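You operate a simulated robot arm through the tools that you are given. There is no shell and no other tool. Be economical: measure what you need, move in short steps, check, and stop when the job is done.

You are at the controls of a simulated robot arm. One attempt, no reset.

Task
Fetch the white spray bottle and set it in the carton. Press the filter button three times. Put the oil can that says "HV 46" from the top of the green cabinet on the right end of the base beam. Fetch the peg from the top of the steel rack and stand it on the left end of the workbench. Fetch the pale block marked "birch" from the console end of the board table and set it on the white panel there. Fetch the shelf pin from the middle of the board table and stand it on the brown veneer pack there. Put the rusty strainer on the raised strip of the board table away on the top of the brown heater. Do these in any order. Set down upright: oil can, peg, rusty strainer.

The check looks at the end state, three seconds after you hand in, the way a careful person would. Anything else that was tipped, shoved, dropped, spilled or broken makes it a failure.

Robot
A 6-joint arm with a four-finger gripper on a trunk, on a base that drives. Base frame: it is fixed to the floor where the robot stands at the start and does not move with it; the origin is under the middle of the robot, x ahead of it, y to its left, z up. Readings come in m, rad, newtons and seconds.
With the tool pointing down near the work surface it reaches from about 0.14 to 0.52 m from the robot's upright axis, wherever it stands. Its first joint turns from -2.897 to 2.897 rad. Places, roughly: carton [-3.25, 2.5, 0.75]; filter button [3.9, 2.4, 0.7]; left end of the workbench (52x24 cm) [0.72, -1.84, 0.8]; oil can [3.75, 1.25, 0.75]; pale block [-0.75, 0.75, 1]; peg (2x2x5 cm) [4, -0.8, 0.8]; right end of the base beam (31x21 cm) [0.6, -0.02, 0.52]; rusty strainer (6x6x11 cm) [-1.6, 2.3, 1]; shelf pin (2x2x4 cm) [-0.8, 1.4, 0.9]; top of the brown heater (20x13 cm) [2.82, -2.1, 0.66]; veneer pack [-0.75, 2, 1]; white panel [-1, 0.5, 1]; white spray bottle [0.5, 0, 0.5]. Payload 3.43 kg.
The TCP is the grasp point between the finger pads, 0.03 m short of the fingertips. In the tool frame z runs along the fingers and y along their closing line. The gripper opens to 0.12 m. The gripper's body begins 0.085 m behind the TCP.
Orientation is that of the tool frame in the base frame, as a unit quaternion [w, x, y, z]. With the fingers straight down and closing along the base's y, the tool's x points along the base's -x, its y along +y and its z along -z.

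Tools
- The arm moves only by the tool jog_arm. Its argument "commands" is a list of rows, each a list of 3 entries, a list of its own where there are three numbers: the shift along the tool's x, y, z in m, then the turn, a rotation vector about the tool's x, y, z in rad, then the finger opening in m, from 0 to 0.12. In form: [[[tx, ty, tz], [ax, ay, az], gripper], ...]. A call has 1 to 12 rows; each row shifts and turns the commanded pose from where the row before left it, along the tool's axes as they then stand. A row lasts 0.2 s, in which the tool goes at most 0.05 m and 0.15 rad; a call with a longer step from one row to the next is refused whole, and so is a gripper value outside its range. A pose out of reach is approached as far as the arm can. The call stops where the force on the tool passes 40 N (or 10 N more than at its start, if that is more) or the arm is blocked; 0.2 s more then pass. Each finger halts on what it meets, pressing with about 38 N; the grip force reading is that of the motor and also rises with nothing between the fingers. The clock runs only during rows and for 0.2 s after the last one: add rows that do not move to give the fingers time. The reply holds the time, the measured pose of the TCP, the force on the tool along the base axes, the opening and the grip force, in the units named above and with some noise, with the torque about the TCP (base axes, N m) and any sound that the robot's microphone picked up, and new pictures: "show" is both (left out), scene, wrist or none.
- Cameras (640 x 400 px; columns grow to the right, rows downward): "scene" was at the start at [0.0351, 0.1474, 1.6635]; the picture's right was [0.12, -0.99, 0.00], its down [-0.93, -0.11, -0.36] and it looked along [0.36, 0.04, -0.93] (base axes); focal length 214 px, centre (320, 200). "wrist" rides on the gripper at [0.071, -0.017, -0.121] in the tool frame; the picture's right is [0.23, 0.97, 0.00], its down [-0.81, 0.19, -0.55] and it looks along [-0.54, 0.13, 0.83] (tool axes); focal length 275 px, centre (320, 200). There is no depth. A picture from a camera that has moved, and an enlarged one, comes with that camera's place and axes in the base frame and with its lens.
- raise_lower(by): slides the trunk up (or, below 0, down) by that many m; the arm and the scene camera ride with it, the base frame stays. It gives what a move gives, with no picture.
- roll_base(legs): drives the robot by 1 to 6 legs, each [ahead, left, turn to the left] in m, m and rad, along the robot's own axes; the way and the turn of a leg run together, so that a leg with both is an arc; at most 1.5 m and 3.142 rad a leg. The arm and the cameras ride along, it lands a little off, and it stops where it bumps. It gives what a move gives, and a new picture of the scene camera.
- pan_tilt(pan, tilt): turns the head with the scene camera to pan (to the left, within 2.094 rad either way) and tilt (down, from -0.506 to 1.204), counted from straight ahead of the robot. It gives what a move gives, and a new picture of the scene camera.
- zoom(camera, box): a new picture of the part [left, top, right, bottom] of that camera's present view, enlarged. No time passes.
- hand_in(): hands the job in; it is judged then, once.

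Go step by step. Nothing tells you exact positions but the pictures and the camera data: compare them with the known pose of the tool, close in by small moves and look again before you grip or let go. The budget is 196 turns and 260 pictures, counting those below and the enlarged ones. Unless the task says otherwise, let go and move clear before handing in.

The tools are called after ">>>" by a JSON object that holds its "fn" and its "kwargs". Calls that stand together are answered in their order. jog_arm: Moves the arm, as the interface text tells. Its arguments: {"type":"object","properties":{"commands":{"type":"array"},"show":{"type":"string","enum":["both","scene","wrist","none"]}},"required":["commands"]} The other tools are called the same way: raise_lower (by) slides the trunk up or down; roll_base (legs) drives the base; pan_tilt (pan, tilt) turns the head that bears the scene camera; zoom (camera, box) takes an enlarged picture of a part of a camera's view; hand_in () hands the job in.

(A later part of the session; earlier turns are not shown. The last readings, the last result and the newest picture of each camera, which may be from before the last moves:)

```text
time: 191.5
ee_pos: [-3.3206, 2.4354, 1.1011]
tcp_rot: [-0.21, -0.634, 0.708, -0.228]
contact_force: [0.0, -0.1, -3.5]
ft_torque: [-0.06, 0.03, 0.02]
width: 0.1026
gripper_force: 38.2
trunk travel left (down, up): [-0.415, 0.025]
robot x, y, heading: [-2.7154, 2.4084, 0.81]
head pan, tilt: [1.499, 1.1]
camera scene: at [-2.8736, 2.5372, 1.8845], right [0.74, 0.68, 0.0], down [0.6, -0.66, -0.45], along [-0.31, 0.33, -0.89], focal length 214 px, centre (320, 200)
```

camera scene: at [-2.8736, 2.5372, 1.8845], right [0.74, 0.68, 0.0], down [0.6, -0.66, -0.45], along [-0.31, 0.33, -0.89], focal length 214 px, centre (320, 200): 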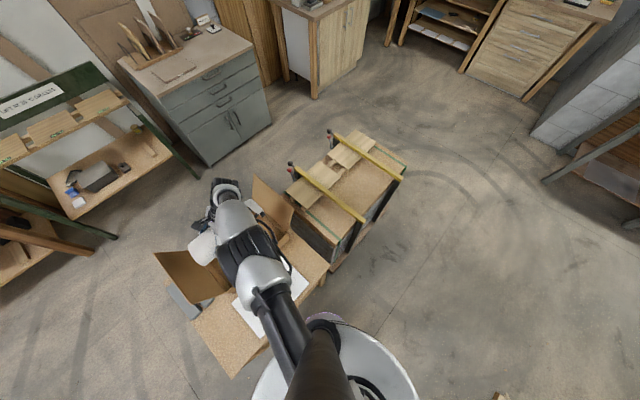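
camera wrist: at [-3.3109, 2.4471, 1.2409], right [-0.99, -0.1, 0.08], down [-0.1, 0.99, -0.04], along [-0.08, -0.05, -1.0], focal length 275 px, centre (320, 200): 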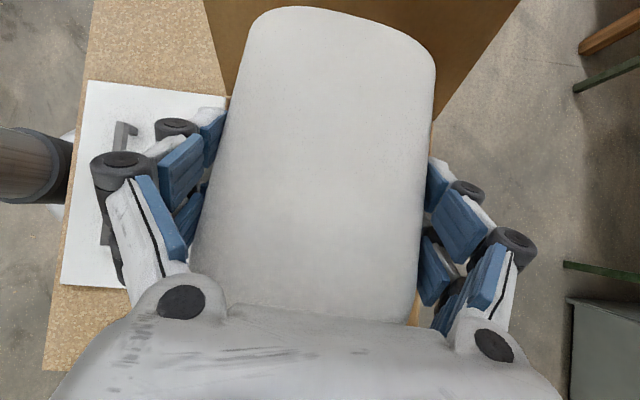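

The bottle now lies along y. I'll centre it over the carton (TCP ≈(-3.33, 2.464)) and lower.

>>> {"fn": "jog_arm", "kwargs": {"commands": [[[-0.022, 0.0125, -0.017], [0, 0, 0], 0.07]], "show": "none"}}

>>> {"fn": "raise_lower", "kwargs": {"by": -0.17}}

>>> {"fn": "jog_arm", "kwargs": {"commands": [[[0, 0, 0], [0, 0, 0], 0.07]], "show": "both"}}

```text
time: 191.9
ee_pos: [-3.3248, 2.4661, 1.1036]
tcp_rot: [-0.211, -0.634, 0.708, -0.229]
contact_force: [0.0, -0.1, -3.8]
ft_torque: [-0.12, 0.03, 0.0]
width: 0.1024
gripper_force: 38.0
out of reach, approached as far as the arm can: row 1
trunk travel left (down, up): [-0.415, 0.025]
robot x, y, heading: [-2.7145, 2.4088, 0.817]
head pan, tilt: [1.499, 1.1]
```

```text
time: 193.9
ee_pos: [-3.3244, 2.4647, 0.9338]
tcp_rot: [-0.212, -0.633, 0.71, -0.227]
contact_force: [-0.4, -0.7, -3.9]
ft_torque: [-0.09, -0.01, 0.0]
width: 0.1024
gripper_force: 37.9
trunk travel left (down, up): [-0.245, 0.195]
robot x, y, heading: [-2.7117, 2.4076, 0.809]
head pan, tilt: [1.499, 1.1]
```

```text
time: 194.3
ee_pos: [-3.3238, 2.4642, 0.9335]
tcp_rot: [-0.21, -0.634, 0.709, -0.228]
contact_force: [-0.1, 0.6, -4.2]
ft_torque: [-0.07, 0.0, 0.01]
width: 0.1027
gripper_force: 38.1
trunk travel left (down, up): [-0.245, 0.195]
robot x, y, heading: [-2.7162, 2.4095, 0.812]
head pan, tilt: [1.499, 1.1]
camera scene: at [-2.8733, 2.5374, 1.7145], right [0.74, 0.68, 0.0], down [0.6, -0.66, -0.45], along [-0.31, 0.33, -0.89], focal length 214 px, centre (320, 200)
camera wrist: at [-3.3146, 2.4761, 1.0731], right [-0.99, -0.09, 0.08], down [-0.1, 0.99, -0.04], along [-0.08, -0.05, -1.0], focal length 275 px, centre (320, 200)
```

scene: 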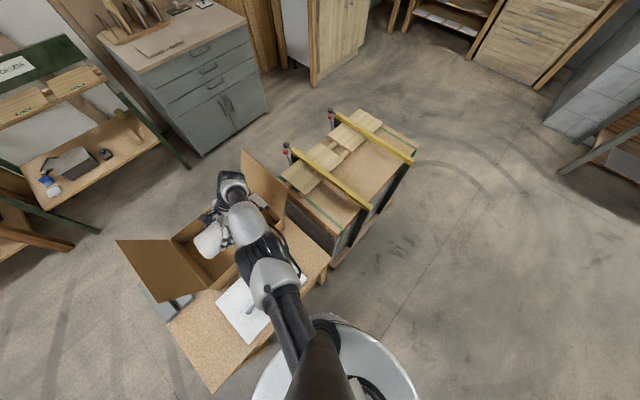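
wrist: 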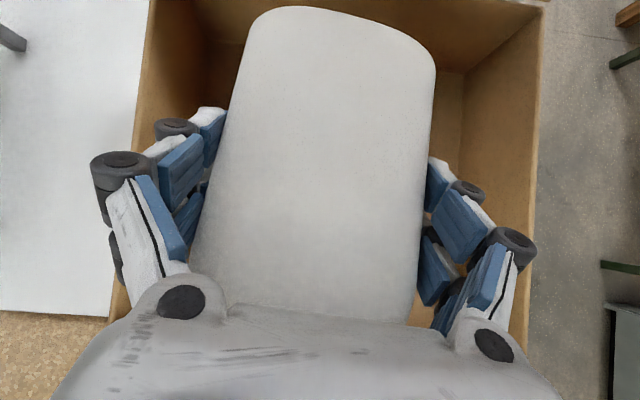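

>>> {"fn": "raise_lower", "kwargs": {"by": -0.05}}

>>> {"fn": "raise_lower", "kwargs": {"by": -0.02}}

```text
time: 195.2
ee_pos: [-3.3241, 2.464, 0.8831]
tcp_rot: [-0.211, -0.634, 0.709, -0.228]
contact_force: [0.3, -0.6, -3.3]
ft_torque: [-0.11, 0.04, 0.02]
width: 0.1025
gripper_force: 38.2
trunk travel left (down, up): [-0.195, 0.245]
robot x, y, heading: [-2.7167, 2.4109, 0.817]
head pan, tilt: [1.499, 1.1]
```

```text
time: 195.8
ee_pos: [-3.324, 2.4641, 0.8626]
tcp_rot: [-0.21, -0.634, 0.709, -0.228]
contact_force: [-0.4, -0.9, -4.0]
ft_torque: [-0.1, -0.02, -0.02]
width: 0.1022
gripper_force: 38.0
trunk travel left (down, up): [-0.175, 0.265]
robot x, y, heading: [-2.7117, 2.4095, 0.817]
head pan, tilt: [1.499, 1.1]
```

>>> {"fn": "raise_lower", "kwargs": {"by": -0.02}}

>>> {"fn": "raise_lower", "kwargs": {"by": -0.015}}

```text
time: 196.5
ee_pos: [-3.3243, 2.4642, 0.845]
tcp_rot: [-0.212, -0.634, 0.708, -0.228]
contact_force: [2.2, -1.6, 15.4]
ft_torque: [-1.07, -0.08, 0.54]
width: 0.1024
gripper_force: 37.9
trunk travel left (down, up): [-0.155, 0.285]
robot x, y, heading: [-2.7142, 2.4111, 0.814]
head pan, tilt: [1.499, 1.1]
```

```text
time: 197.2
ee_pos: [-3.3272, 2.464, 0.8335]
tcp_rot: [-0.216, -0.636, 0.706, -0.224]
contact_force: [-2.6, -3.0, 38.3]
ft_torque: [-0.49, 1.47, 0.53]
width: 0.1023
gripper_force: 38.0
trunk travel left (down, up): [-0.14, 0.3]
robot x, y, heading: [-2.7153, 2.4105, 0.815]
head pan, tilt: [1.499, 1.1]
```

Touching the carton floor. I'll ease up a touch, open and rise.

>>> {"fn": "raise_lower", "kwargs": {"by": 0.01}}

>>> {"fn": "jog_arm", "kwargs": {"commands": [[[0, 0, 0], [0, 0, 0], 0.105], [[0, 0, 0], [0, 0, 0], 0.12], [[0, 0, 0], [0, 0, 0], 0.12], [[0, 0, 0], [0, 0, 0], 0.12]], "show": "none"}}

>>> {"fn": "raise_lower", "kwargs": {"by": 0.28}}

>>> {"fn": "jog_arm", "kwargs": {"commands": [[[0, 0, 0], [0, 0, 0], 0.12]], "show": "wrist"}}

```text
time: 197.7
ee_pos: [-3.3233, 2.4643, 0.837]
tcp_rot: [-0.21, -0.633, 0.709, -0.229]
contact_force: [-6.4, -4.4, 8.6]
ft_torque: [0.6, 0.71, 0.47]
width: 0.1015
gripper_force: 37.5
trunk travel left (down, up): [-0.15, 0.29]
robot x, y, heading: [-2.719, 2.4082, 0.808]
head pan, tilt: [1.499, 1.1]
```

```text
time: 198.7
ee_pos: [-3.3236, 2.4648, 0.8371]
tcp_rot: [-0.211, -0.634, 0.709, -0.228]
contact_force: [0.0, -0.2, -0.6]
ft_torque: [0.0, 0.0, 0.01]
width: 0.1199
gripper_force: 0.1
trunk travel left (down, up): [-0.15, 0.29]
robot x, y, heading: [-2.7153, 2.4077, 0.813]
head pan, tilt: [1.499, 1.1]
```

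```text
time: 201.6
ee_pos: [-3.3249, 2.464, 1.1178]
tcp_rot: [-0.21, -0.634, 0.708, -0.229]
contact_force: [0.9, -1.5, -0.2]
ft_torque: [-0.01, 0.03, -0.01]
width: 0.1198
gripper_force: 0.1
trunk travel left (down, up): [-0.43, 0.01]
robot x, y, heading: [-2.7162, 2.4023, 0.815]
head pan, tilt: [1.499, 1.1]
```

```text
time: 202.0
ee_pos: [-3.325, 2.4636, 1.118]
tcp_rot: [-0.211, -0.634, 0.708, -0.229]
contact_force: [0.8, -1.6, 0.0]
ft_torque: [-0.02, -0.03, 0.02]
width: 0.12
gripper_force: 0.0
trunk travel left (down, up): [-0.43, 0.01]
robot x, y, heading: [-2.7177, 2.4076, 0.81]
head pan, tilt: [1.499, 1.1]
camera wrist: at [-3.3143, 2.476, 1.2581], right [-0.99, -0.09, 0.08], down [-0.1, 0.99, -0.04], along [-0.08, -0.05, -1.0], focal length 275 px, centre (320, 200)
```

wrist: 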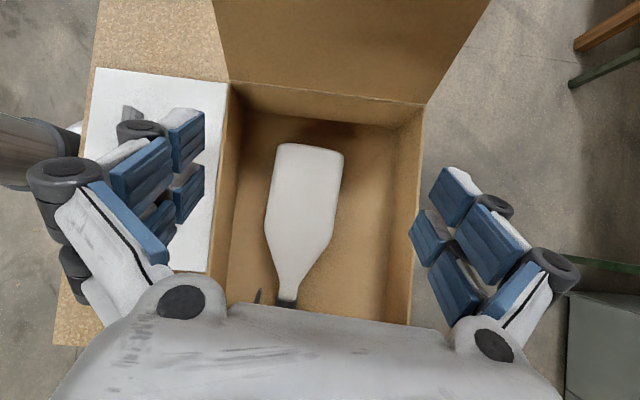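

The bottle lies inside the carton. I'll unwind the wrist and look at the head end.

>>> {"fn": "jog_arm", "kwargs": {"commands": [[[0, 0, 0], [-0.07, 0.007, 0.097], 0.12], [[0, 0, 0], [-0.07, 0.007, 0.097], 0.12], [[0, 0, 0], [-0.07, 0.007, 0.097], 0.12], [[0, 0, 0], [-0.07, 0.007, 0.097], 0.12], [[0, 0, 0], [-0.07, 0.007, 0.097], 0.12], [[0, 0, 0], [-0.07, 0.007, 0.097], 0.12], [[0, 0, 0], [-0.07, 0.007, 0.097], 0.12], [[0, 0, 0], [-0.07, 0.007, 0.097], 0.12], [[0, 0, 0], [-0.07, 0.007, 0.097], 0.12], [[0, 0, 0], [-0.07, 0.007, 0.097], 0.12], [[-0.02, 0, -0.04], [0, -0.1, 0], 0.12], [[-0.04, 0, -0.02], [0, -0.1, 0], 0.12]], "show": "wrist"}}

```text
time: 204.6
ee_pos: [-3.2431, 2.4895, 1.1343]
tcp_rot: [-0.206, -0.13, 0.968, -0.06]
contact_force: [0.1, -0.3, 0.7]
ft_torque: [0.01, 0.0, 0.02]
width: 0.1199
gripper_force: 0.1
trunk travel left (down, up): [-0.43, 0.01]
robot x, y, heading: [-2.7133, 2.4124, 0.809]
head pan, tilt: [1.499, 1.1]
camera wrist: at [-3.2562, 2.4766, 1.2753], right [-0.47, 0.88, 0.04], down [0.87, 0.46, 0.15], along [0.12, 0.1, -0.99], focal length 275 px, centre (320, 200)
```

wrist: 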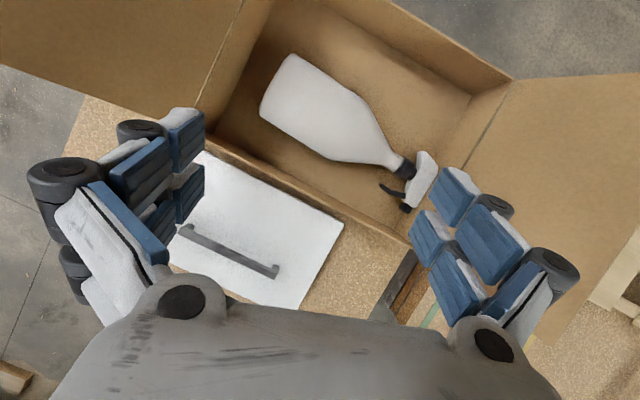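

The bottle is completely inside the carton. Next is the strainer: I'll move back east and turn so the arm faces the board table's raised strip.

>>> {"fn": "roll_base", "kwargs": {"legs": [[0.254, -0.339, 0], [0, 0, -2.95]]}}

>>> {"fn": "pan_tilt", "kwargs": {"pan": 1.5, "tilt": 0.9}}

```text
time: 214.1
ee_pos: [-1.7526, 2.3878, 1.1343]
tcp_rot: [-0.081, 0.949, 0.229, 0.2]
contact_force: [-0.1, -0.8, -0.9]
ft_torque: [-0.03, -0.01, -0.01]
width: 0.1197
gripper_force: 0.2
trunk travel left (down, up): [-0.43, 0.01]
robot x, y, heading: [-2.2911, 2.3549, -2.117]
head pan, tilt: [1.499, 1.1]
camera scene: at [-2.1064, 2.2656, 1.8995], right [-0.58, -0.81, 0.0], down [-0.72, 0.52, -0.45], along [0.37, -0.26, -0.89], focal length 214 px, centre (320, 200)
```

scene: 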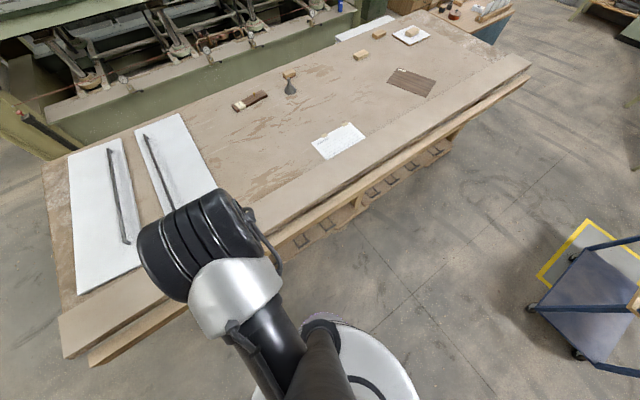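

```text
time: 214.8
ee_pos: [-1.7514, 2.3877, 1.1347]
tcp_rot: [-0.081, 0.949, 0.23, 0.199]
contact_force: [0.1, 0.2, -0.5]
ft_torque: [-0.04, -0.02, -0.01]
width: 0.12
gripper_force: 0.2
trunk travel left (down, up): [-0.43, 0.01]
robot x, y, heading: [-2.2889, 2.3589, -2.117]
head pan, tilt: [1.499, 0.901]
camera scene: at [-2.0962, 2.2585, 1.9133], right [-0.58, -0.81, 0.0], down [-0.64, 0.46, -0.62], along [0.51, -0.36, -0.78], focal length 214 px, centre (320, 200)
```

scene: 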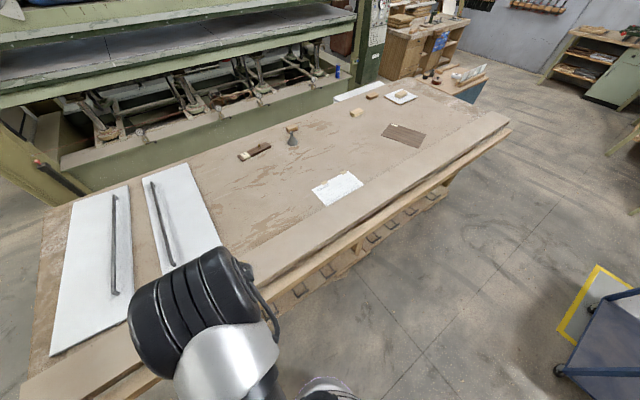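

The strainer is hidden behind the arm; the wrist camera should show it.

>>> {"fn": "jog_arm", "kwargs": {"commands": [[[0, 0, 0], [0, 0, 0], 0.12]], "show": "wrist"}}

```text
time: 215.2
ee_pos: [-1.7518, 2.389, 1.1341]
tcp_rot: [-0.081, 0.949, 0.231, 0.199]
contact_force: [0.1, 0.5, 0.5]
ft_torque: [-0.01, -0.01, -0.03]
width: 0.1202
gripper_force: 0.0
trunk travel left (down, up): [-0.43, 0.01]
robot x, y, heading: [-2.2857, 2.3564, -2.118]
head pan, tilt: [1.499, 0.901]
camera wrist: at [-1.7436, 2.402, 1.2752], right [0.64, -0.76, 0.04], down [-0.76, -0.63, 0.15], along [-0.09, -0.13, -0.99], focal length 275 px, centre (320, 200)
```

wrist: 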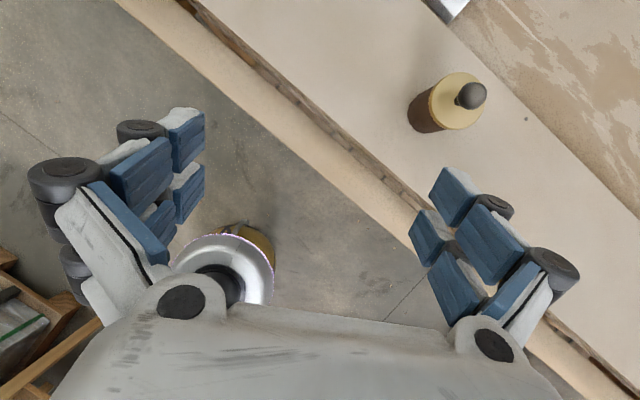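

The strainer stands upright at about (-1.61, 2.33). I'll make the tool vertical, raise slightly and bring the base in 15 cm.

>>> {"fn": "jog_arm", "kwargs": {"commands": [[[0, 0, -0.015], [0, -0.145, 0], 0.12], [[0, 0, -0.015], [0, -0.145, 0], 0.12], [[0, 0, 0], [0, -0.14, 0], 0.12], [[0, 0, 0], [-0.068, 0, 0], 0.12]], "show": "none"}}

>>> {"fn": "roll_base", "kwargs": {"legs": [[-0.078, 0.128, 0]]}}

>>> {"fn": "jog_arm", "kwargs": {"commands": [[[0, 0, 0], [0, 0, 0], 0.12]], "show": "wrist"}}

```text
time: 216.2
ee_pos: [-1.7621, 2.3807, 1.1636]
tcp_rot: [0.003, 0.97, 0.242, -0.001]
contact_force: [0.5, 0.0, -0.4]
ft_torque: [-0.03, -0.01, -0.01]
width: 0.1201
gripper_force: 0.0
trunk travel left (down, up): [-0.43, 0.01]
robot x, y, heading: [-2.2934, 2.3555, -2.122]
head pan, tilt: [1.499, 0.901]
```

```text
time: 217.6
ee_pos: [-1.6096, 2.3793, 1.1619]
tcp_rot: [0.003, 0.97, 0.243, 0.0]
contact_force: [-0.1, 0.3, -0.1]
ft_torque: [-0.02, 0.07, 0.01]
width: 0.1198
gripper_force: 0.0
trunk travel left (down, up): [-0.43, 0.01]
robot x, y, heading: [-2.1371, 2.357, -2.119]
head pan, tilt: [1.499, 0.901]
camera scene: at [-1.9456, 2.2568, 1.9133], right [-0.58, -0.81, 0.0], down [-0.64, 0.45, -0.62], along [0.51, -0.36, -0.78], focal length 214 px, centre (320, 200)
```

scene: 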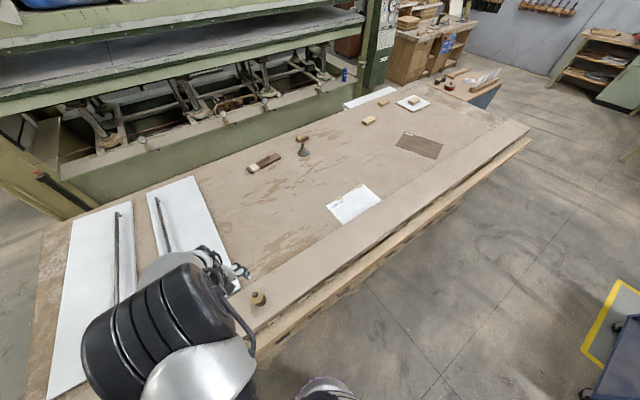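

```text
time: 217.9
ee_pos: [-1.611, 2.3802, 1.1624]
tcp_rot: [0.002, 0.97, 0.243, 0.0]
contact_force: [0.2, -0.8, 0.3]
ft_torque: [0.0, -0.02, -0.06]
width: 0.1198
gripper_force: 0.0
trunk travel left (down, up): [-0.43, 0.01]
robot x, y, heading: [-2.1386, 2.3564, -2.115]
head pan, tilt: [1.499, 0.901]
camera wrist: at [-1.558, 2.4287, 1.2836], right [0.66, -0.75, 0.01], down [-0.63, -0.55, 0.56], along [-0.41, -0.37, -0.83], focal length 275 px, centre (320, 200)
```

wrist: 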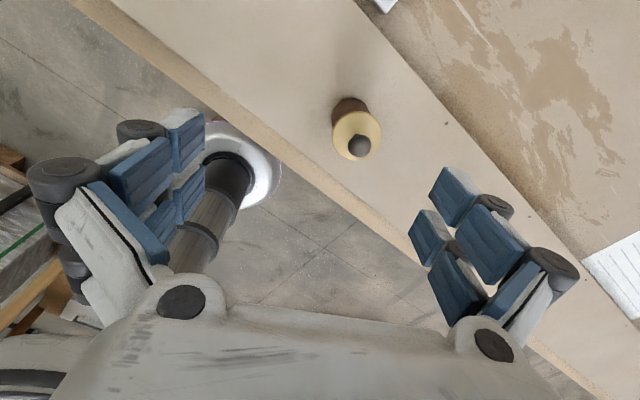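

The strainer's knob top triangulates to (-1.610, 2.329, 1.028). I'll move over it and descend.

>>> {"fn": "jog_arm", "kwargs": {"commands": [[[-0.012, 0.023, 0], [0, 0, 0], 0.12], [[-0.011, 0.0225, 0], [0, 0, 0], 0.12], [[0, 0, 0.045], [0, 0, 0], 0.12], [[0, 0, 0.045], [0, 0, 0], 0.12], [[0, 0, 0.03], [0, 0, 0], 0.12]], "show": "wrist"}}

```text
time: 219.2
ee_pos: [-1.6095, 2.3268, 1.0409]
tcp_rot: [0.003, 0.97, 0.243, 0.002]
contact_force: [-0.2, -0.4, -0.4]
ft_torque: [0.03, 0.03, -0.03]
width: 0.1198
gripper_force: 0.1
trunk travel left (down, up): [-0.43, 0.01]
robot x, y, heading: [-2.1368, 2.3574, -2.115]
head pan, tilt: [1.499, 0.901]
camera wrist: at [-1.5559, 2.3762, 1.1621], right [0.66, -0.75, 0.01], down [-0.63, -0.55, 0.55], along [-0.41, -0.37, -0.83], focal length 275 px, centre (320, 200)
```

wrist: 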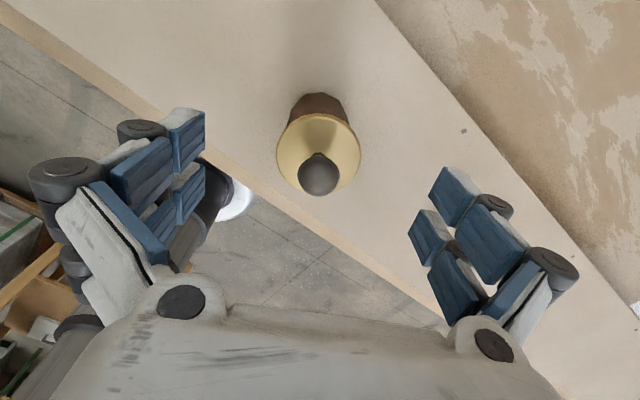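

Well centred. Descend and close.

>>> {"fn": "jog_arm", "kwargs": {"commands": [[[0, 0, 0.04], [0, 0, 0], 0.12], [[0, 0, 0.028], [0, 0, 0], 0.12], [[0, 0, 0], [0, 0, 0], 0.08], [[0, 0, 0], [0, 0, 0], 0.03], [[0, 0, 0], [0, 0, 0], 0.03], [[0, 0, 0], [0, 0, 0], 0.03], [[0, 0, 0], [0, 0, 0], 0.03], [[0, 0, 0], [0, 0, 0], 0.03]], "show": "wrist"}}

```text
time: 220.9
ee_pos: [-1.61, 2.3268, 0.975]
tcp_rot: [0.003, 0.97, 0.243, 0.0]
contact_force: [-0.1, -0.2, 0.8]
ft_torque: [-0.03, 0.03, -0.03]
width: 0.0499
gripper_force: 30.8
trunk travel left (down, up): [-0.43, 0.01]
robot x, y, heading: [-2.1384, 2.3576, -2.119]
head pan, tilt: [1.499, 0.901]
camera wrist: at [-1.5564, 2.3763, 1.0949], right [0.66, -0.75, 0.01], down [-0.63, -0.55, 0.56], along [-0.41, -0.37, -0.83], focal length 275 px, centre (320, 200)
```

wrist: 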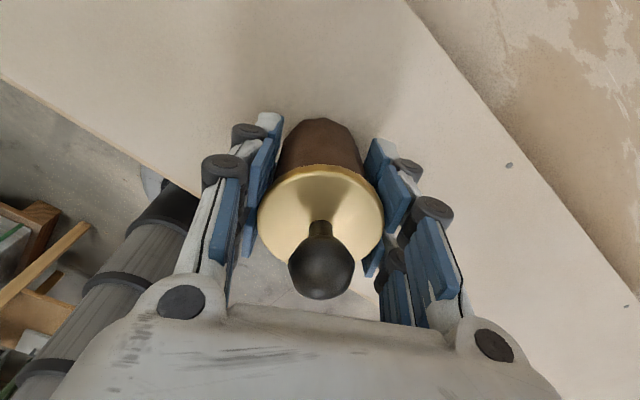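

Gripped at 0.05 m. Lift gently.

>>> {"fn": "jog_arm", "kwargs": {"commands": [[[0, 0, 0], [0, 0, 0], 0.03], [[0, 0, -0.01], [0, 0, 0], 0.03], [[0, 0, -0.02], [0, 0, 0], 0.03], [[0, 0, -0.04], [0, 0, 0], 0.03], [[0, 0, -0.04], [0, 0, 0], 0.03], [[0, 0, -0.04], [0, 0, 0], 0.03]], "show": "wrist"}}

```text
time: 222.3
ee_pos: [-1.6138, 2.3276, 1.1279]
tcp_rot: [0.003, 0.97, 0.242, -0.001]
contact_force: [-0.7, 0.7, -1.7]
ft_torque: [0.0, -0.01, -0.05]
width: 0.0496
gripper_force: 38.0
trunk travel left (down, up): [-0.43, 0.01]
robot x, y, heading: [-2.1376, 2.3562, -2.117]
head pan, tilt: [1.499, 0.901]
camera wrist: at [-1.5592, 2.3759, 1.2478], right [0.66, -0.75, 0.01], down [-0.63, -0.55, 0.56], along [-0.41, -0.37, -0.83], focal length 275 px, centre (320, 200)
```

wrist: 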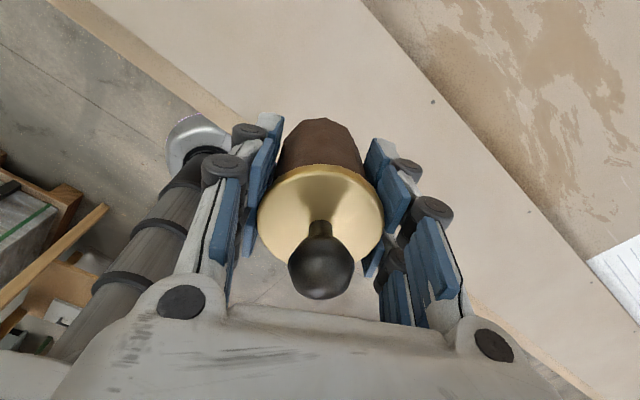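

The strainer is held upright. I'll back out and drive south down the west aisle with the arm pointing -y, then look east.

>>> {"fn": "roll_base", "kwargs": {"legs": [[0.13, -0.2135, 0], [0, 0, -1.5], [-0.64, 1.245, 0], [-0.64, 1.245, 0], [-0.347, 0.676, 0]]}}

>>> {"fn": "pan_tilt", "kwargs": {"pan": 2.09, "tilt": 0.4}}

```text
time: 244.7
ee_pos: [-2.396, -1.7358, 1.1263]
tcp_rot: [0.002, 0.879, -0.476, -0.002]
contact_force: [-0.6, -0.2, -2.3]
ft_torque: [0.0, 0.02, 0.01]
width: 0.0488
gripper_force: 38.3
trunk travel left (down, up): [-0.43, 0.01]
robot x, y, heading: [-2.4125, -1.2116, 2.683]
head pan, tilt: [1.499, 0.901]
camera scene: at [-2.4963, -1.4099, 1.9133], right [-0.86, 0.51, 0.0], down [0.4, 0.68, -0.62], along [-0.31, -0.54, -0.78], focal length 214 px, centre (320, 200)
```

scene: 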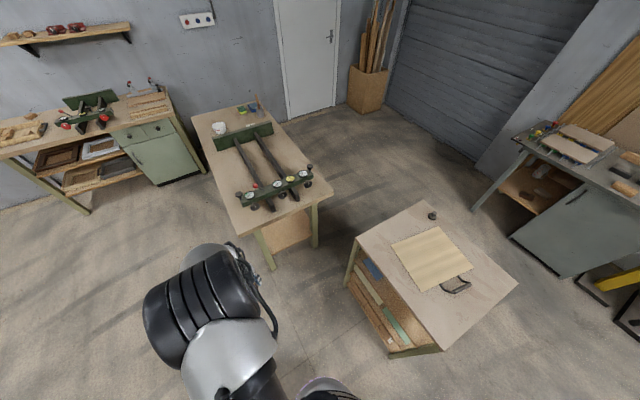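

```text
time: 245.7
ee_pos: [-2.3956, -1.7372, 1.126]
tcp_rot: [0.002, 0.879, -0.476, -0.002]
contact_force: [-0.5, -0.1, -1.5]
ft_torque: [0.03, 0.01, 0.02]
width: 0.0491
gripper_force: 37.9
trunk travel left (down, up): [-0.43, 0.01]
robot x, y, heading: [-2.4172, -1.2084, 2.681]
head pan, tilt: [2.089, 0.4]
camera scene: at [-2.4528, -1.4373, 1.9562], right [-1.0, -0.06, 0.0], down [-0.02, 0.39, -0.92], along [0.05, -0.92, -0.39], focal length 214 px, centre (320, 200)
```

scene: 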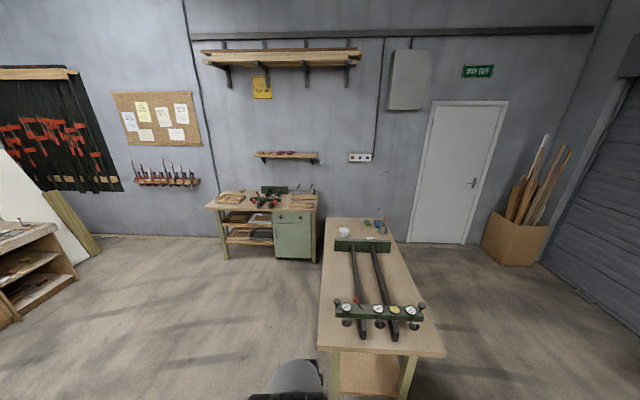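

Now I'll turn so the arm points east and look that way.

>>> {"fn": "roll_base", "kwargs": {"legs": [[0, 0, 1.5]]}}

>>> {"fn": "pan_tilt", "kwargs": {"pan": 1.9, "tilt": 0.35}}

```text
time: 249.9
ee_pos: [-1.8873, -1.2047, 1.1262]
tcp_rot: [0.003, 0.962, 0.273, -0.001]
contact_force: [0.2, -0.5, -0.9]
ft_torque: [0.01, -0.01, 0.01]
width: 0.0489
gripper_force: 37.7
trunk travel left (down, up): [-0.43, 0.01]
robot x, y, heading: [-2.4127, -1.2085, -2.054]
head pan, tilt: [2.089, 0.4]
camera scene: at [-2.188, -1.2543, 1.9563], right [0.03, -1.0, 0.0], down [-0.39, -0.01, -0.92], along [0.92, 0.03, -0.39], focal length 214 px, centre (320, 200)
```

scene: 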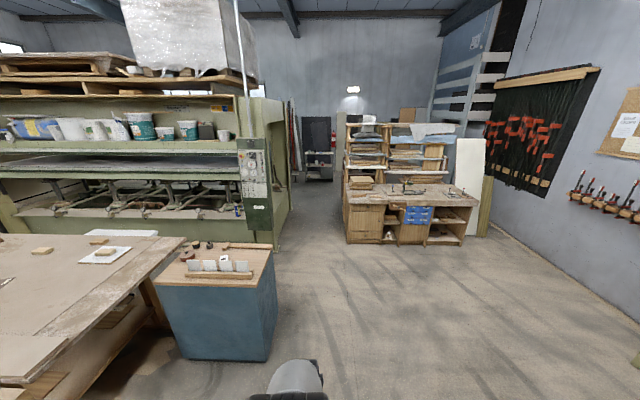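

```text
time: 250.6
ee_pos: [-1.8874, -1.2056, 1.1274]
tcp_rot: [0.003, 0.962, 0.274, 0.0]
contact_force: [0.4, 0.1, -1.6]
ft_torque: [0.0, -0.01, -0.02]
width: 0.0491
gripper_force: 37.6
trunk travel left (down, up): [-0.43, 0.01]
robot x, y, heading: [-2.4124, -1.213, -2.055]
head pan, tilt: [1.901, 0.351]
camera scene: at [-2.1885, -1.2718, 1.9609], right [-0.15, -0.99, 0.0], down [-0.34, 0.05, -0.94], along [0.93, -0.14, -0.34], focal length 214 px, centre (320, 200)
```

scene: 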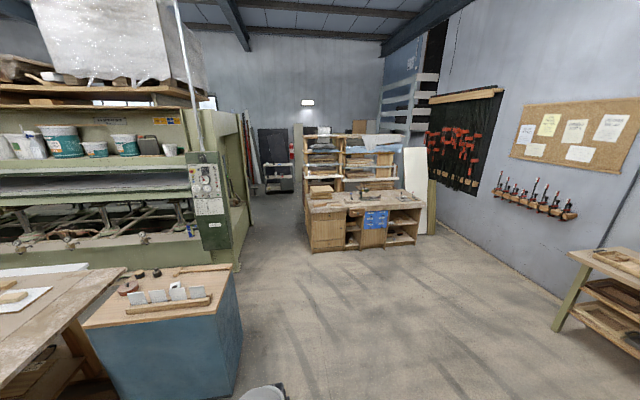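

There's a ~1 m passage between the press and the workbench (y -0.57..-1.59). I'll drive east through it.

>>> {"fn": "roll_base", "kwargs": {"legs": [[-0.687, 1.22, 0], [-0.687, 1.22, 0], [-0.49, 0.871, 0]]}}

>>> {"fn": "pan_tilt", "kwargs": {"pan": 1.5, "tilt": 0.4}}

```text
time: 268.9
ee_pos: [1.8898, -1.0893, 1.1265]
tcp_rot: [0.003, 0.962, 0.274, 0.0]
contact_force: [0.1, 0.2, -1.2]
ft_torque: [-0.01, -0.04, 0.0]
width: 0.0487
gripper_force: 37.7
trunk travel left (down, up): [-0.43, 0.01]
robot x, y, heading: [1.3625, -1.0978, -2.053]
head pan, tilt: [1.901, 0.351]
camera scene: at [1.5886, -1.1556, 1.9609], right [-0.15, -0.99, 0.0], down [-0.34, 0.05, -0.94], along [0.93, -0.14, -0.34], focal length 214 px, centre (320, 200)
```

scene: 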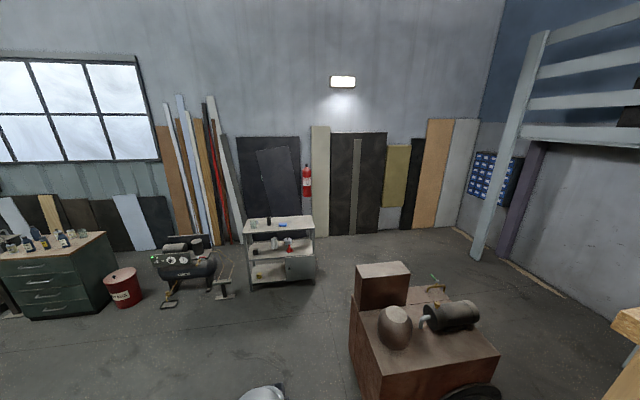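

```text
time: 269.7
ee_pos: [1.8896, -1.0893, 1.127]
tcp_rot: [0.003, 0.962, 0.274, -0.001]
contact_force: [0.1, 0.2, 0.1]
ft_torque: [0.0, -0.02, 0.0]
width: 0.0485
gripper_force: 37.6
trunk travel left (down, up): [-0.43, 0.01]
robot x, y, heading: [1.3623, -1.0995, -2.055]
head pan, tilt: [1.499, 0.4]
camera scene: at [1.5751, -1.1901, 1.9564], right [-0.52, -0.85, 0.0], down [-0.33, 0.2, -0.92], along [0.78, -0.48, -0.39], focal length 214 px, centre (320, 200)
```

scene: 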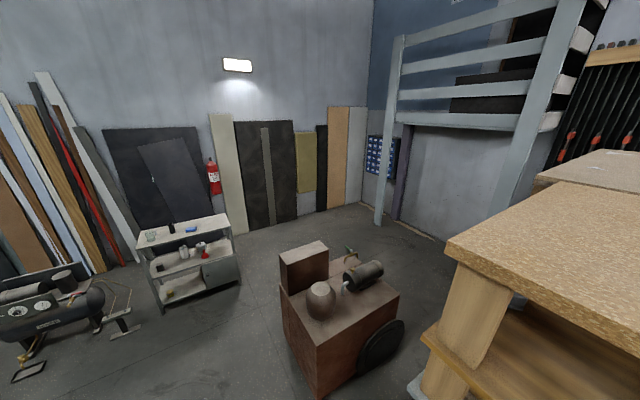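

The brown heater is ahead-right, and the steel rack is behind it. I'll enlarge the heater.

>>> {"fn": "zoom", "kwargs": {"camera": "scene", "box": [240, 220, 432, 340]}}

>>> {"fn": "zoom", "kwargs": {"camera": "scene", "box": [130, 200, 258, 280]}}

```text
3.33 times, centred on (336, 280) of scene
camera zoom: at [1.5751, -1.1901, 1.9564], right [-0.52, -0.85, 0.0], down [-0.33, 0.2, -0.92], along [0.78, -0.48, -0.39], focal length 715 px, centre (267, -67)
```

zoom: 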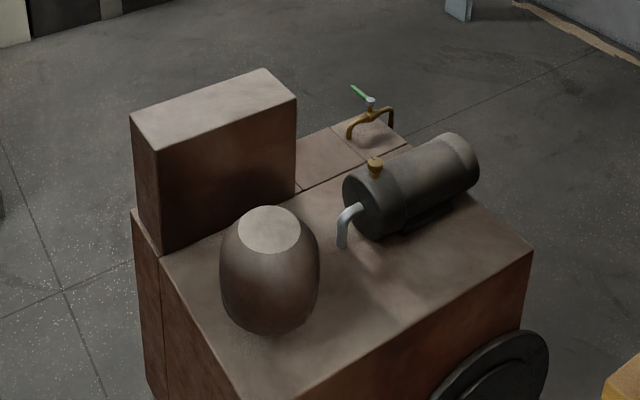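

```text
5.00 times, centred on (194, 240) of scene
camera zoom: at [1.5751, -1.1901, 1.9564], right [-0.52, -0.85, 0.0], down [-0.33, 0.2, -0.92], along [0.78, -0.48, -0.39], focal length 1072 px, centre (950, 0)
```

zoom: 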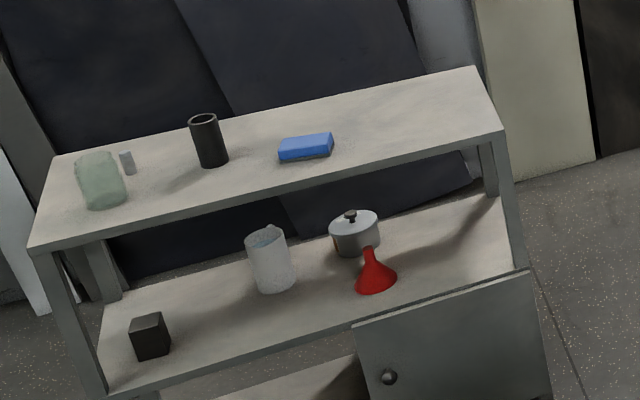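

Target spot: the free patch of the heater's top between tall block, cylinder and tap, about (2.76, -2.1, 0.66). I'll go round to its east side, turning the arm along the way.

>>> {"fn": "roll_base", "kwargs": {"legs": [[-0.438, 0.617, 0], [0, 0, -1.57], [-1.062, -0.559, 0], [-0.513, 0.974, 0], [0, 0, -1.45]]}}

>>> {"fn": "jog_arm", "kwargs": {"commands": [[[0, 0, 0], [0, 0, 0], 0.03]], "show": "wrist"}}

>>> {"fn": "pan_tilt", "kwargs": {"pan": 1.3, "tilt": 0.8}}

```text
time: 292.1
ee_pos: [2.7828, -2.2082, 1.1258]
tcp_rot: [0.001, -0.35, 0.937, 0.003]
contact_force: [0.2, -0.9, -0.6]
ft_torque: [-0.02, -0.05, -0.03]
width: 0.0487
gripper_force: 38.6
trunk travel left (down, up): [-0.43, 0.01]
robot x, y, heading: [3.3, -2.1174, 1.253]
head pan, tilt: [1.499, 0.4]
camera scene: at [3.0753, -2.0555, 1.9563], right [0.38, 0.92, 0.0], down [0.36, -0.15, -0.92], along [-0.85, 0.35, -0.39], focal length 214 px, centre (320, 200)
```

scene: 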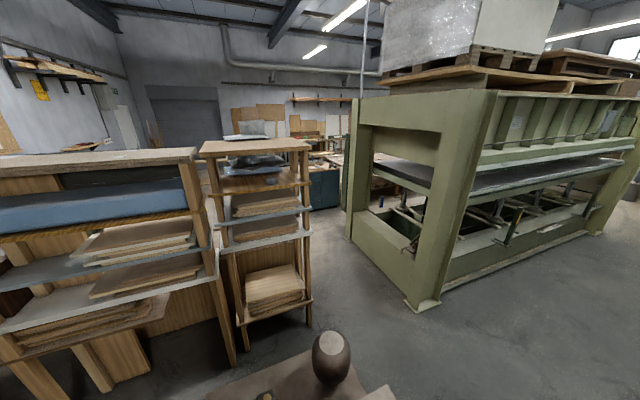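

```text
time: 292.5
ee_pos: [2.782, -2.208, 1.128]
tcp_rot: [0.0, -0.351, 0.936, 0.002]
contact_force: [-0.4, 0.0, -0.6]
ft_torque: [-0.03, 0.01, 0.01]
width: 0.049
gripper_force: 37.8
trunk travel left (down, up): [-0.43, 0.01]
robot x, y, heading: [3.3002, -2.1188, 1.247]
head pan, tilt: [1.499, 0.4]
camera wrist: at [2.7395, -2.2685, 1.2473], right [-0.81, 0.58, 0.01], down [0.49, 0.67, 0.56], along [0.32, 0.45, -0.83], focal length 275 px, centre (320, 200)
```

wrist: 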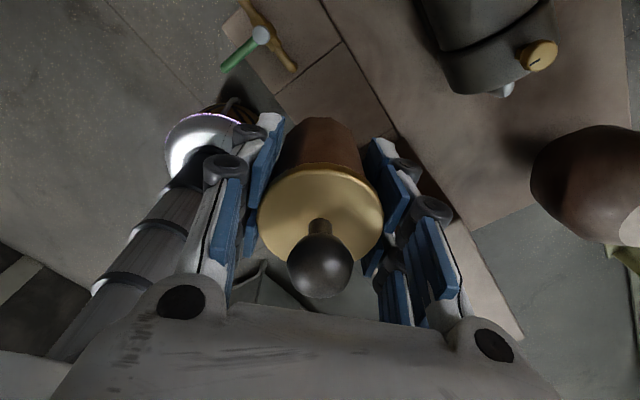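

```text
time: 293.4
ee_pos: [2.7825, -2.2069, 1.1271]
tcp_rot: [0.0, -0.351, 0.937, 0.003]
contact_force: [0.4, -0.1, -1.7]
ft_torque: [-0.01, -0.03, 0.03]
width: 0.0489
gripper_force: 38.3
trunk travel left (down, up): [-0.43, 0.01]
robot x, y, heading: [3.3002, -2.119, 1.254]
head pan, tilt: [1.3, 0.799]
camera scene: at [3.0939, -2.0462, 1.9213], right [0.56, 0.83, 0.0], down [0.6, -0.4, -0.7], along [-0.58, 0.39, -0.72], focal length 214 px, centre (320, 200)
```

scene: 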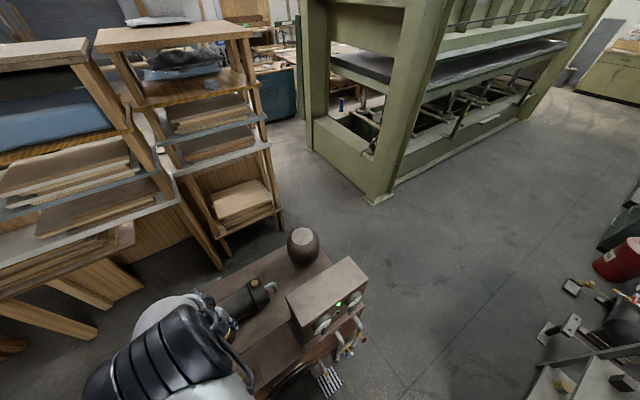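

I'm on the heater's east side; I'll enlarge the scene view to judge heights and the free patch.

>>> {"fn": "zoom", "kwargs": {"camera": "scene", "box": [200, 220, 392, 340]}}

```text
3.33 times, centred on (296, 280) of scene
camera zoom: at [3.0939, -2.0462, 1.9213], right [0.56, 0.83, 0.0], down [0.6, -0.4, -0.7], along [-0.58, 0.39, -0.72], focal length 715 px, centre (400, -67)
```

zoom: 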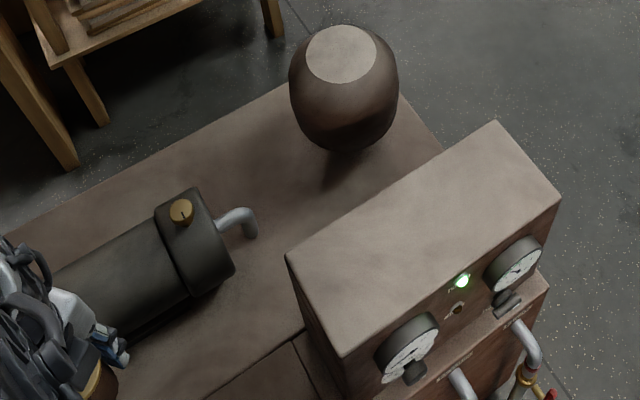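

The ledge (x 2.71–2.84, y -1.97..-2.33, z≈0.65) is the free patch; the tall block tops out near 0.94. I'll shift over (2.775, -2.12) and lower the trunk.

>>> {"fn": "jog_arm", "kwargs": {"commands": [[[-0.026, 0.035, 0], [0, 0, 0], 0.03], [[-0.026, 0.036, 0], [0, 0, 0], 0.03]], "show": "none"}}

>>> {"fn": "raise_lower", "kwargs": {"by": -0.3}}

>>> {"fn": "jog_arm", "kwargs": {"commands": [[[0, 0, 0], [0, 0, 0], 0.03]], "show": "both"}}

```text
time: 294.0
ee_pos: [2.7762, -2.1175, 1.1262]
tcp_rot: [-0.001, -0.351, 0.936, 0.003]
contact_force: [-0.1, 0.5, -1.5]
ft_torque: [0.02, 0.0, 0.01]
width: 0.0487
gripper_force: 38.3
trunk travel left (down, up): [-0.43, 0.01]
robot x, y, heading: [3.2986, -2.1176, 1.256]
head pan, tilt: [1.3, 0.799]
```

```text
time: 297.0
ee_pos: [2.7777, -2.1198, 0.8268]
tcp_rot: [-0.001, -0.351, 0.936, 0.003]
contact_force: [0.4, 0.2, -1.7]
ft_torque: [-0.01, -0.03, 0.02]
width: 0.0487
gripper_force: 38.0
trunk travel left (down, up): [-0.13, 0.31]
robot x, y, heading: [3.2987, -2.1155, 1.249]
head pan, tilt: [1.3, 0.799]
```

```text
time: 297.4
ee_pos: [2.7763, -2.1194, 0.8263]
tcp_rot: [0.0, -0.351, 0.936, 0.003]
contact_force: [-0.1, 0.6, -0.6]
ft_torque: [0.01, 0.0, -0.04]
width: 0.0486
gripper_force: 38.1
trunk travel left (down, up): [-0.13, 0.31]
robot x, y, heading: [3.3016, -2.118, 1.246]
head pan, tilt: [1.3, 0.799]
camera scene: at [3.0939, -2.0461, 1.6213], right [0.56, 0.83, 0.0], down [0.6, -0.4, -0.7], along [-0.58, 0.39, -0.72], focal length 214 px, centre (320, 200)
camera wrist: at [2.7336, -2.1801, 0.9474], right [-0.81, 0.58, 0.01], down [0.49, 0.67, 0.56], along [0.32, 0.45, -0.83], focal length 275 px, centre (320, 200)
```

scene: 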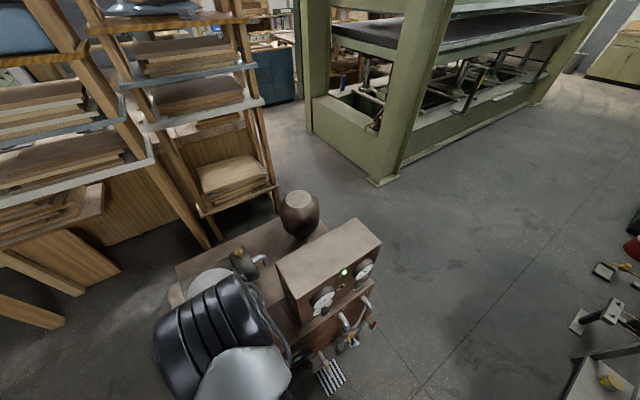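
wrist: 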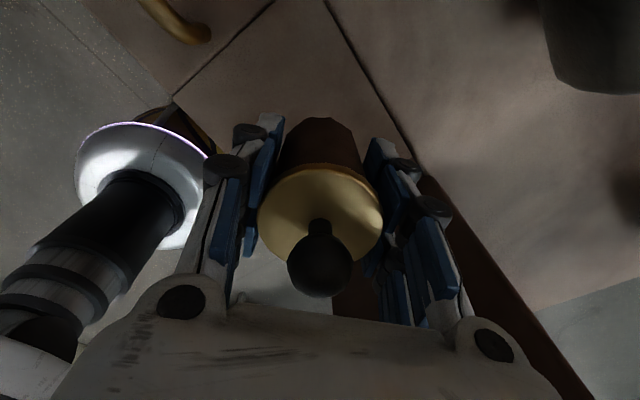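

Directly over the ledge patch. I'll lower further and feel for contact.

>>> {"fn": "raise_lower", "kwargs": {"by": -0.09}}

>>> {"fn": "jog_arm", "kwargs": {"commands": [[[0, 0, 0.006], [0, 0, 0], 0.03], [[0, 0, 0.005], [0, 0, 0], 0.03], [[0, 0, 0], [0, 0, 0], 0.03]], "show": "none"}}

```text
time: 298.7
ee_pos: [2.7762, -2.1191, 0.7369]
tcp_rot: [0.0, -0.351, 0.936, 0.004]
contact_force: [-0.1, 1.0, 0.3]
ft_torque: [0.03, 0.0, -0.02]
width: 0.0487
gripper_force: 38.2
trunk travel left (down, up): [-0.04, 0.4]
robot x, y, heading: [3.2992, -2.1155, 1.254]
head pan, tilt: [1.3, 0.799]
```

```text
time: 299.5
ee_pos: [2.7767, -2.1188, 0.7256]
tcp_rot: [0.0, -0.352, 0.936, 0.004]
contact_force: [0.5, -1.0, -1.3]
ft_torque: [-0.01, 0.02, 0.0]
width: 0.0486
gripper_force: 38.0
trunk travel left (down, up): [-0.04, 0.4]
robot x, y, heading: [3.3032, -2.1206, 1.248]
head pan, tilt: [1.3, 0.799]
```

>>> {"fn": "jog_arm", "kwargs": {"commands": [[[0, 0, 0.004], [0, 0, 0], 0.03], [[0, 0, 0.003], [0, 0, 0], 0.03], [[0, 0, 0.003], [0, 0, 0], 0.03], [[0, 0, 0], [0, 0, 0], 0.03]], "show": "none"}}

```text
time: 300.5
ee_pos: [2.7762, -2.1196, 0.7168]
tcp_rot: [-0.001, -0.35, 0.937, 0.004]
contact_force: [0.7, 0.0, -1.9]
ft_torque: [-0.01, 0.01, 0.02]
width: 0.0485
gripper_force: 38.2
trunk travel left (down, up): [-0.04, 0.4]
robot x, y, heading: [3.3032, -2.1165, 1.254]
head pan, tilt: [1.3, 0.799]
```

>>> {"fn": "jog_arm", "kwargs": {"commands": [[[0, 0, 0.004], [0, 0, 0], 0.03], [[0, 0, 0.004], [0, 0, 0], 0.03], [[0, 0, 0.003], [0, 0, 0], 0.03], [[0, 0, 0], [0, 0, 0], 0.03]], "show": "wrist"}}

```text
time: 301.5
ee_pos: [2.7763, -2.1196, 0.7037]
tcp_rot: [0.0, -0.351, 0.936, 0.004]
contact_force: [-0.2, 0.0, -1.3]
ft_torque: [-0.01, 0.0, -0.01]
width: 0.0485
gripper_force: 38.2
trunk travel left (down, up): [-0.04, 0.4]
robot x, y, heading: [3.302, -2.1174, 1.252]
head pan, tilt: [1.3, 0.799]
camera wrist: at [2.7331, -2.18, 0.8259], right [-0.81, 0.58, 0.01], down [0.49, 0.67, 0.55], along [0.32, 0.45, -0.83], focal length 275 px, centre (320, 200)
```

wrist: 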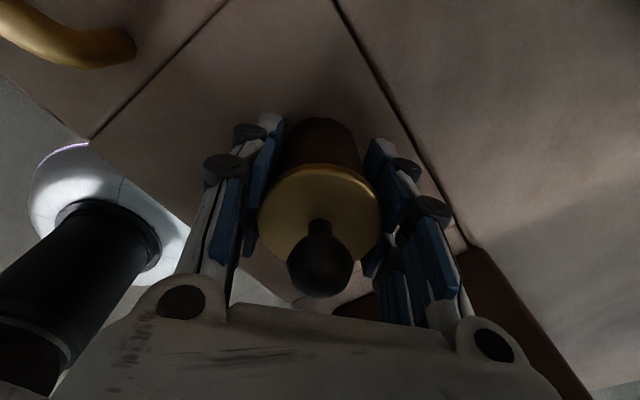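

>>> {"fn": "jog_arm", "kwargs": {"commands": [[[0, 0, 0.004], [0, 0, 0], 0.03], [[0, 0, 0.004], [0, 0, 0], 0.03], [[0, 0, 0.004], [0, 0, 0], 0.03], [[0, 0, 0], [0, 0, 0], 0.03]], "show": "none"}}

```text
time: 302.5
ee_pos: [2.7753, -2.1194, 0.6958]
tcp_rot: [-0.003, -0.352, 0.936, 0.004]
contact_force: [-0.1, -0.4, 22.5]
ft_torque: [0.05, -0.03, 0.03]
width: 0.0485
gripper_force: 37.4
trunk travel left (down, up): [-0.04, 0.4]
robot x, y, heading: [3.3015, -2.1165, 1.253]
head pan, tilt: [1.3, 0.799]
```

Contact. I'll ease 2 mm up, open, and rise.

>>> {"fn": "jog_arm", "kwargs": {"commands": [[[0, 0, -0.002], [0, 0, 0], 0.03], [[0, 0, 0], [0, 0, 0], 0.055], [[0, 0, 0], [0, 0, 0], 0.08], [[0, 0, 0], [0, 0, 0], 0.1], [[0, 0, 0], [0, 0, 0], 0.11], [[0, 0, -0.03], [0, 0, 0], 0.11], [[0, 0, -0.05], [0, 0, 0], 0.11], [[0, 0, -0.05], [0, 0, 0], 0.11]], "show": "wrist"}}

>>> {"fn": "raise_lower", "kwargs": {"by": 0.3}}

>>> {"fn": "jog_arm", "kwargs": {"commands": [[[0, 0, 0], [0, 0, 0], 0.1]], "show": "wrist"}}

```text
time: 304.3
ee_pos: [2.7758, -2.118, 0.8249]
tcp_rot: [0.0, -0.351, 0.936, 0.002]
contact_force: [-0.3, 0.0, -0.3]
ft_torque: [0.0, 0.0, 0.01]
width: 0.1099
gripper_force: 0.3
trunk travel left (down, up): [-0.04, 0.4]
robot x, y, heading: [3.2981, -2.1195, 1.254]
head pan, tilt: [1.3, 0.799]
camera wrist: at [2.7337, -2.1782, 0.9463], right [-0.81, 0.58, 0.0], down [0.49, 0.67, 0.56], along [0.32, 0.45, -0.83], focal length 275 px, centre (320, 200)
```

wrist: 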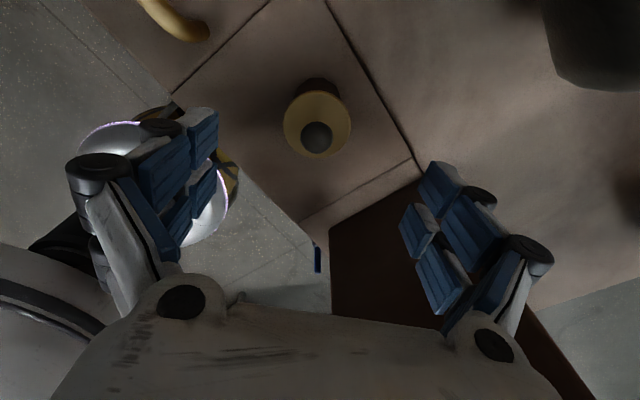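

```text
time: 307.3
ee_pos: [2.7763, -2.1173, 1.1258]
tcp_rot: [0.0, -0.351, 0.936, 0.002]
contact_force: [-0.3, -0.7, -0.1]
ft_torque: [-0.01, -0.01, -0.03]
width: 0.1101
gripper_force: 0.1
trunk travel left (down, up): [-0.34, 0.1]
robot x, y, heading: [3.3022, -2.1224, 1.253]
head pan, tilt: [1.3, 0.799]
```

```text
time: 307.7
ee_pos: [2.7769, -2.1174, 1.1253]
tcp_rot: [0.0, -0.351, 0.936, 0.003]
contact_force: [-0.3, -0.1, -0.5]
ft_torque: [0.01, -0.03, 0.06]
width: 0.1002
gripper_force: 0.1
trunk travel left (down, up): [-0.34, 0.1]
robot x, y, heading: [3.2965, -2.1159, 1.244]
head pan, tilt: [1.3, 0.799]
camera wrist: at [2.733, -2.1783, 1.2459], right [-0.81, 0.58, 0.01], down [0.49, 0.67, 0.56], along [0.32, 0.45, -0.83], focal length 275 px, centre (320, 200)
```

wrist: 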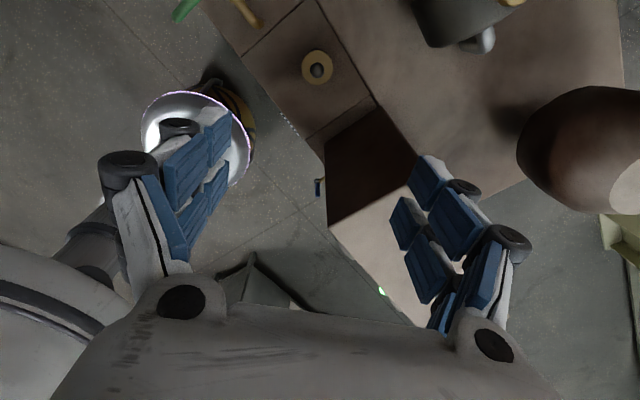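

The strainer stands on the heater ledge. Next the peg on the steel rack at about (3.93, -0.77): I'll go north and turn to face the rack.

>>> {"fn": "roll_base", "kwargs": {"legs": [[1.187, 0.552, 0], [0, 0, -3.1]]}}

>>> {"fn": "pan_tilt", "kwargs": {"pan": 1.3, "tilt": 0.7}}

>>> {"fn": "jog_arm", "kwargs": {"commands": [[[0, 0, 0], [0, 0, 0], 0.07]], "show": "wrist"}}

```text
time: 321.5
ee_pos: [3.7159, -0.8312, 1.1254]
tcp_rot: [0.003, 0.942, 0.335, 0.0]
contact_force: [0.1, 0.1, -0.3]
ft_torque: [-0.02, 0.0, -0.01]
width: 0.0999
gripper_force: 0.1
trunk travel left (down, up): [-0.34, 0.1]
robot x, y, heading: [3.1952, -0.8095, -1.927]
head pan, tilt: [1.3, 0.799]
camera scene: at [3.3949, -0.8889, 1.8313], right [-0.59, -0.81, 0.0], down [-0.58, 0.42, -0.7], along [0.57, -0.41, -0.72], focal length 214 px, centre (320, 200)
```

scene: 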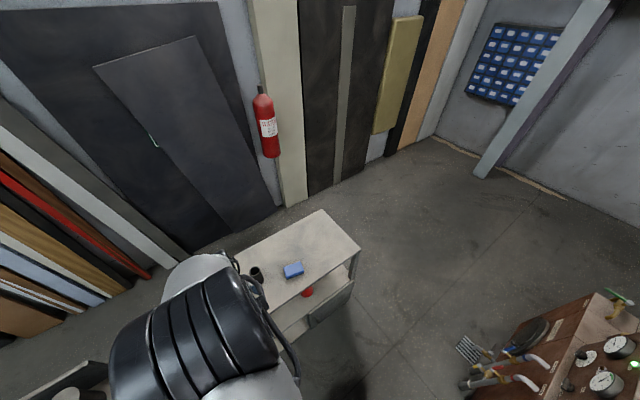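

```text
time: 322.2
ee_pos: [3.7157, -0.8297, 1.1247]
tcp_rot: [0.002, 0.942, 0.334, 0.0]
contact_force: [0.6, -0.3, -0.1]
ft_torque: [0.01, -0.02, 0.0]
width: 0.1
gripper_force: 0.0
trunk travel left (down, up): [-0.34, 0.1]
robot x, y, heading: [3.1937, -0.813, -1.921]
head pan, tilt: [1.3, 0.7]
camera scene: at [3.3984, -0.8913, 1.8395], right [-0.59, -0.81, 0.0], down [-0.52, 0.38, -0.76], along [0.62, -0.45, -0.64], focal length 214 px, centre (320, 200)
```

scene: 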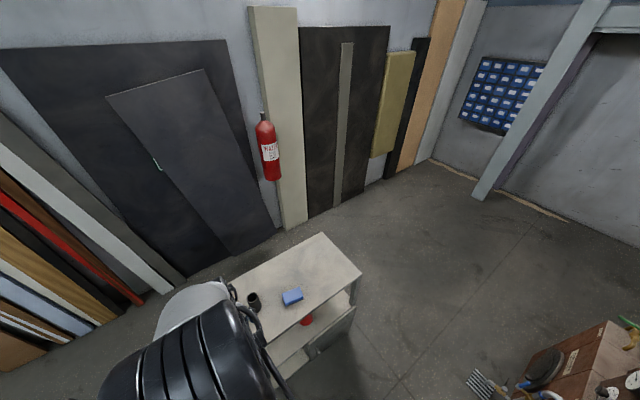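

```text
time: 322.6
ee_pos: [3.7157, -0.8298, 1.1253]
tcp_rot: [0.003, 0.942, 0.335, 0.0]
contact_force: [0.5, 0.4, 0.2]
ft_torque: [0.0, -0.01, 0.0]
width: 0.0726
gripper_force: 1.4
trunk travel left (down, up): [-0.34, 0.1]
robot x, y, heading: [3.1944, -0.8106, -1.925]
head pan, tilt: [1.3, 0.7]
camera wrist: at [3.76, -0.7717, 1.246], right [0.79, -0.61, 0.01], down [-0.51, -0.66, 0.56], along [-0.33, -0.44, -0.83], focal length 275 px, centre (320, 200)
```

wrist: 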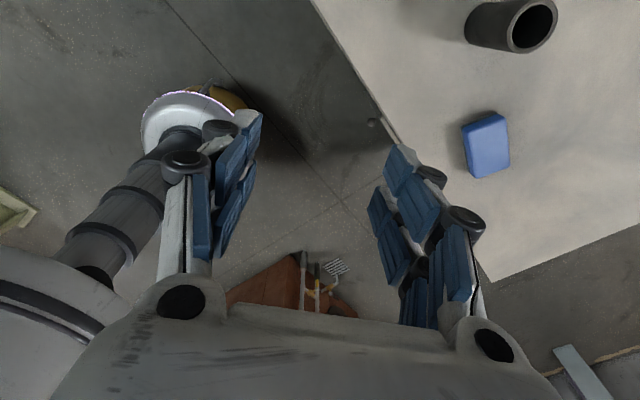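

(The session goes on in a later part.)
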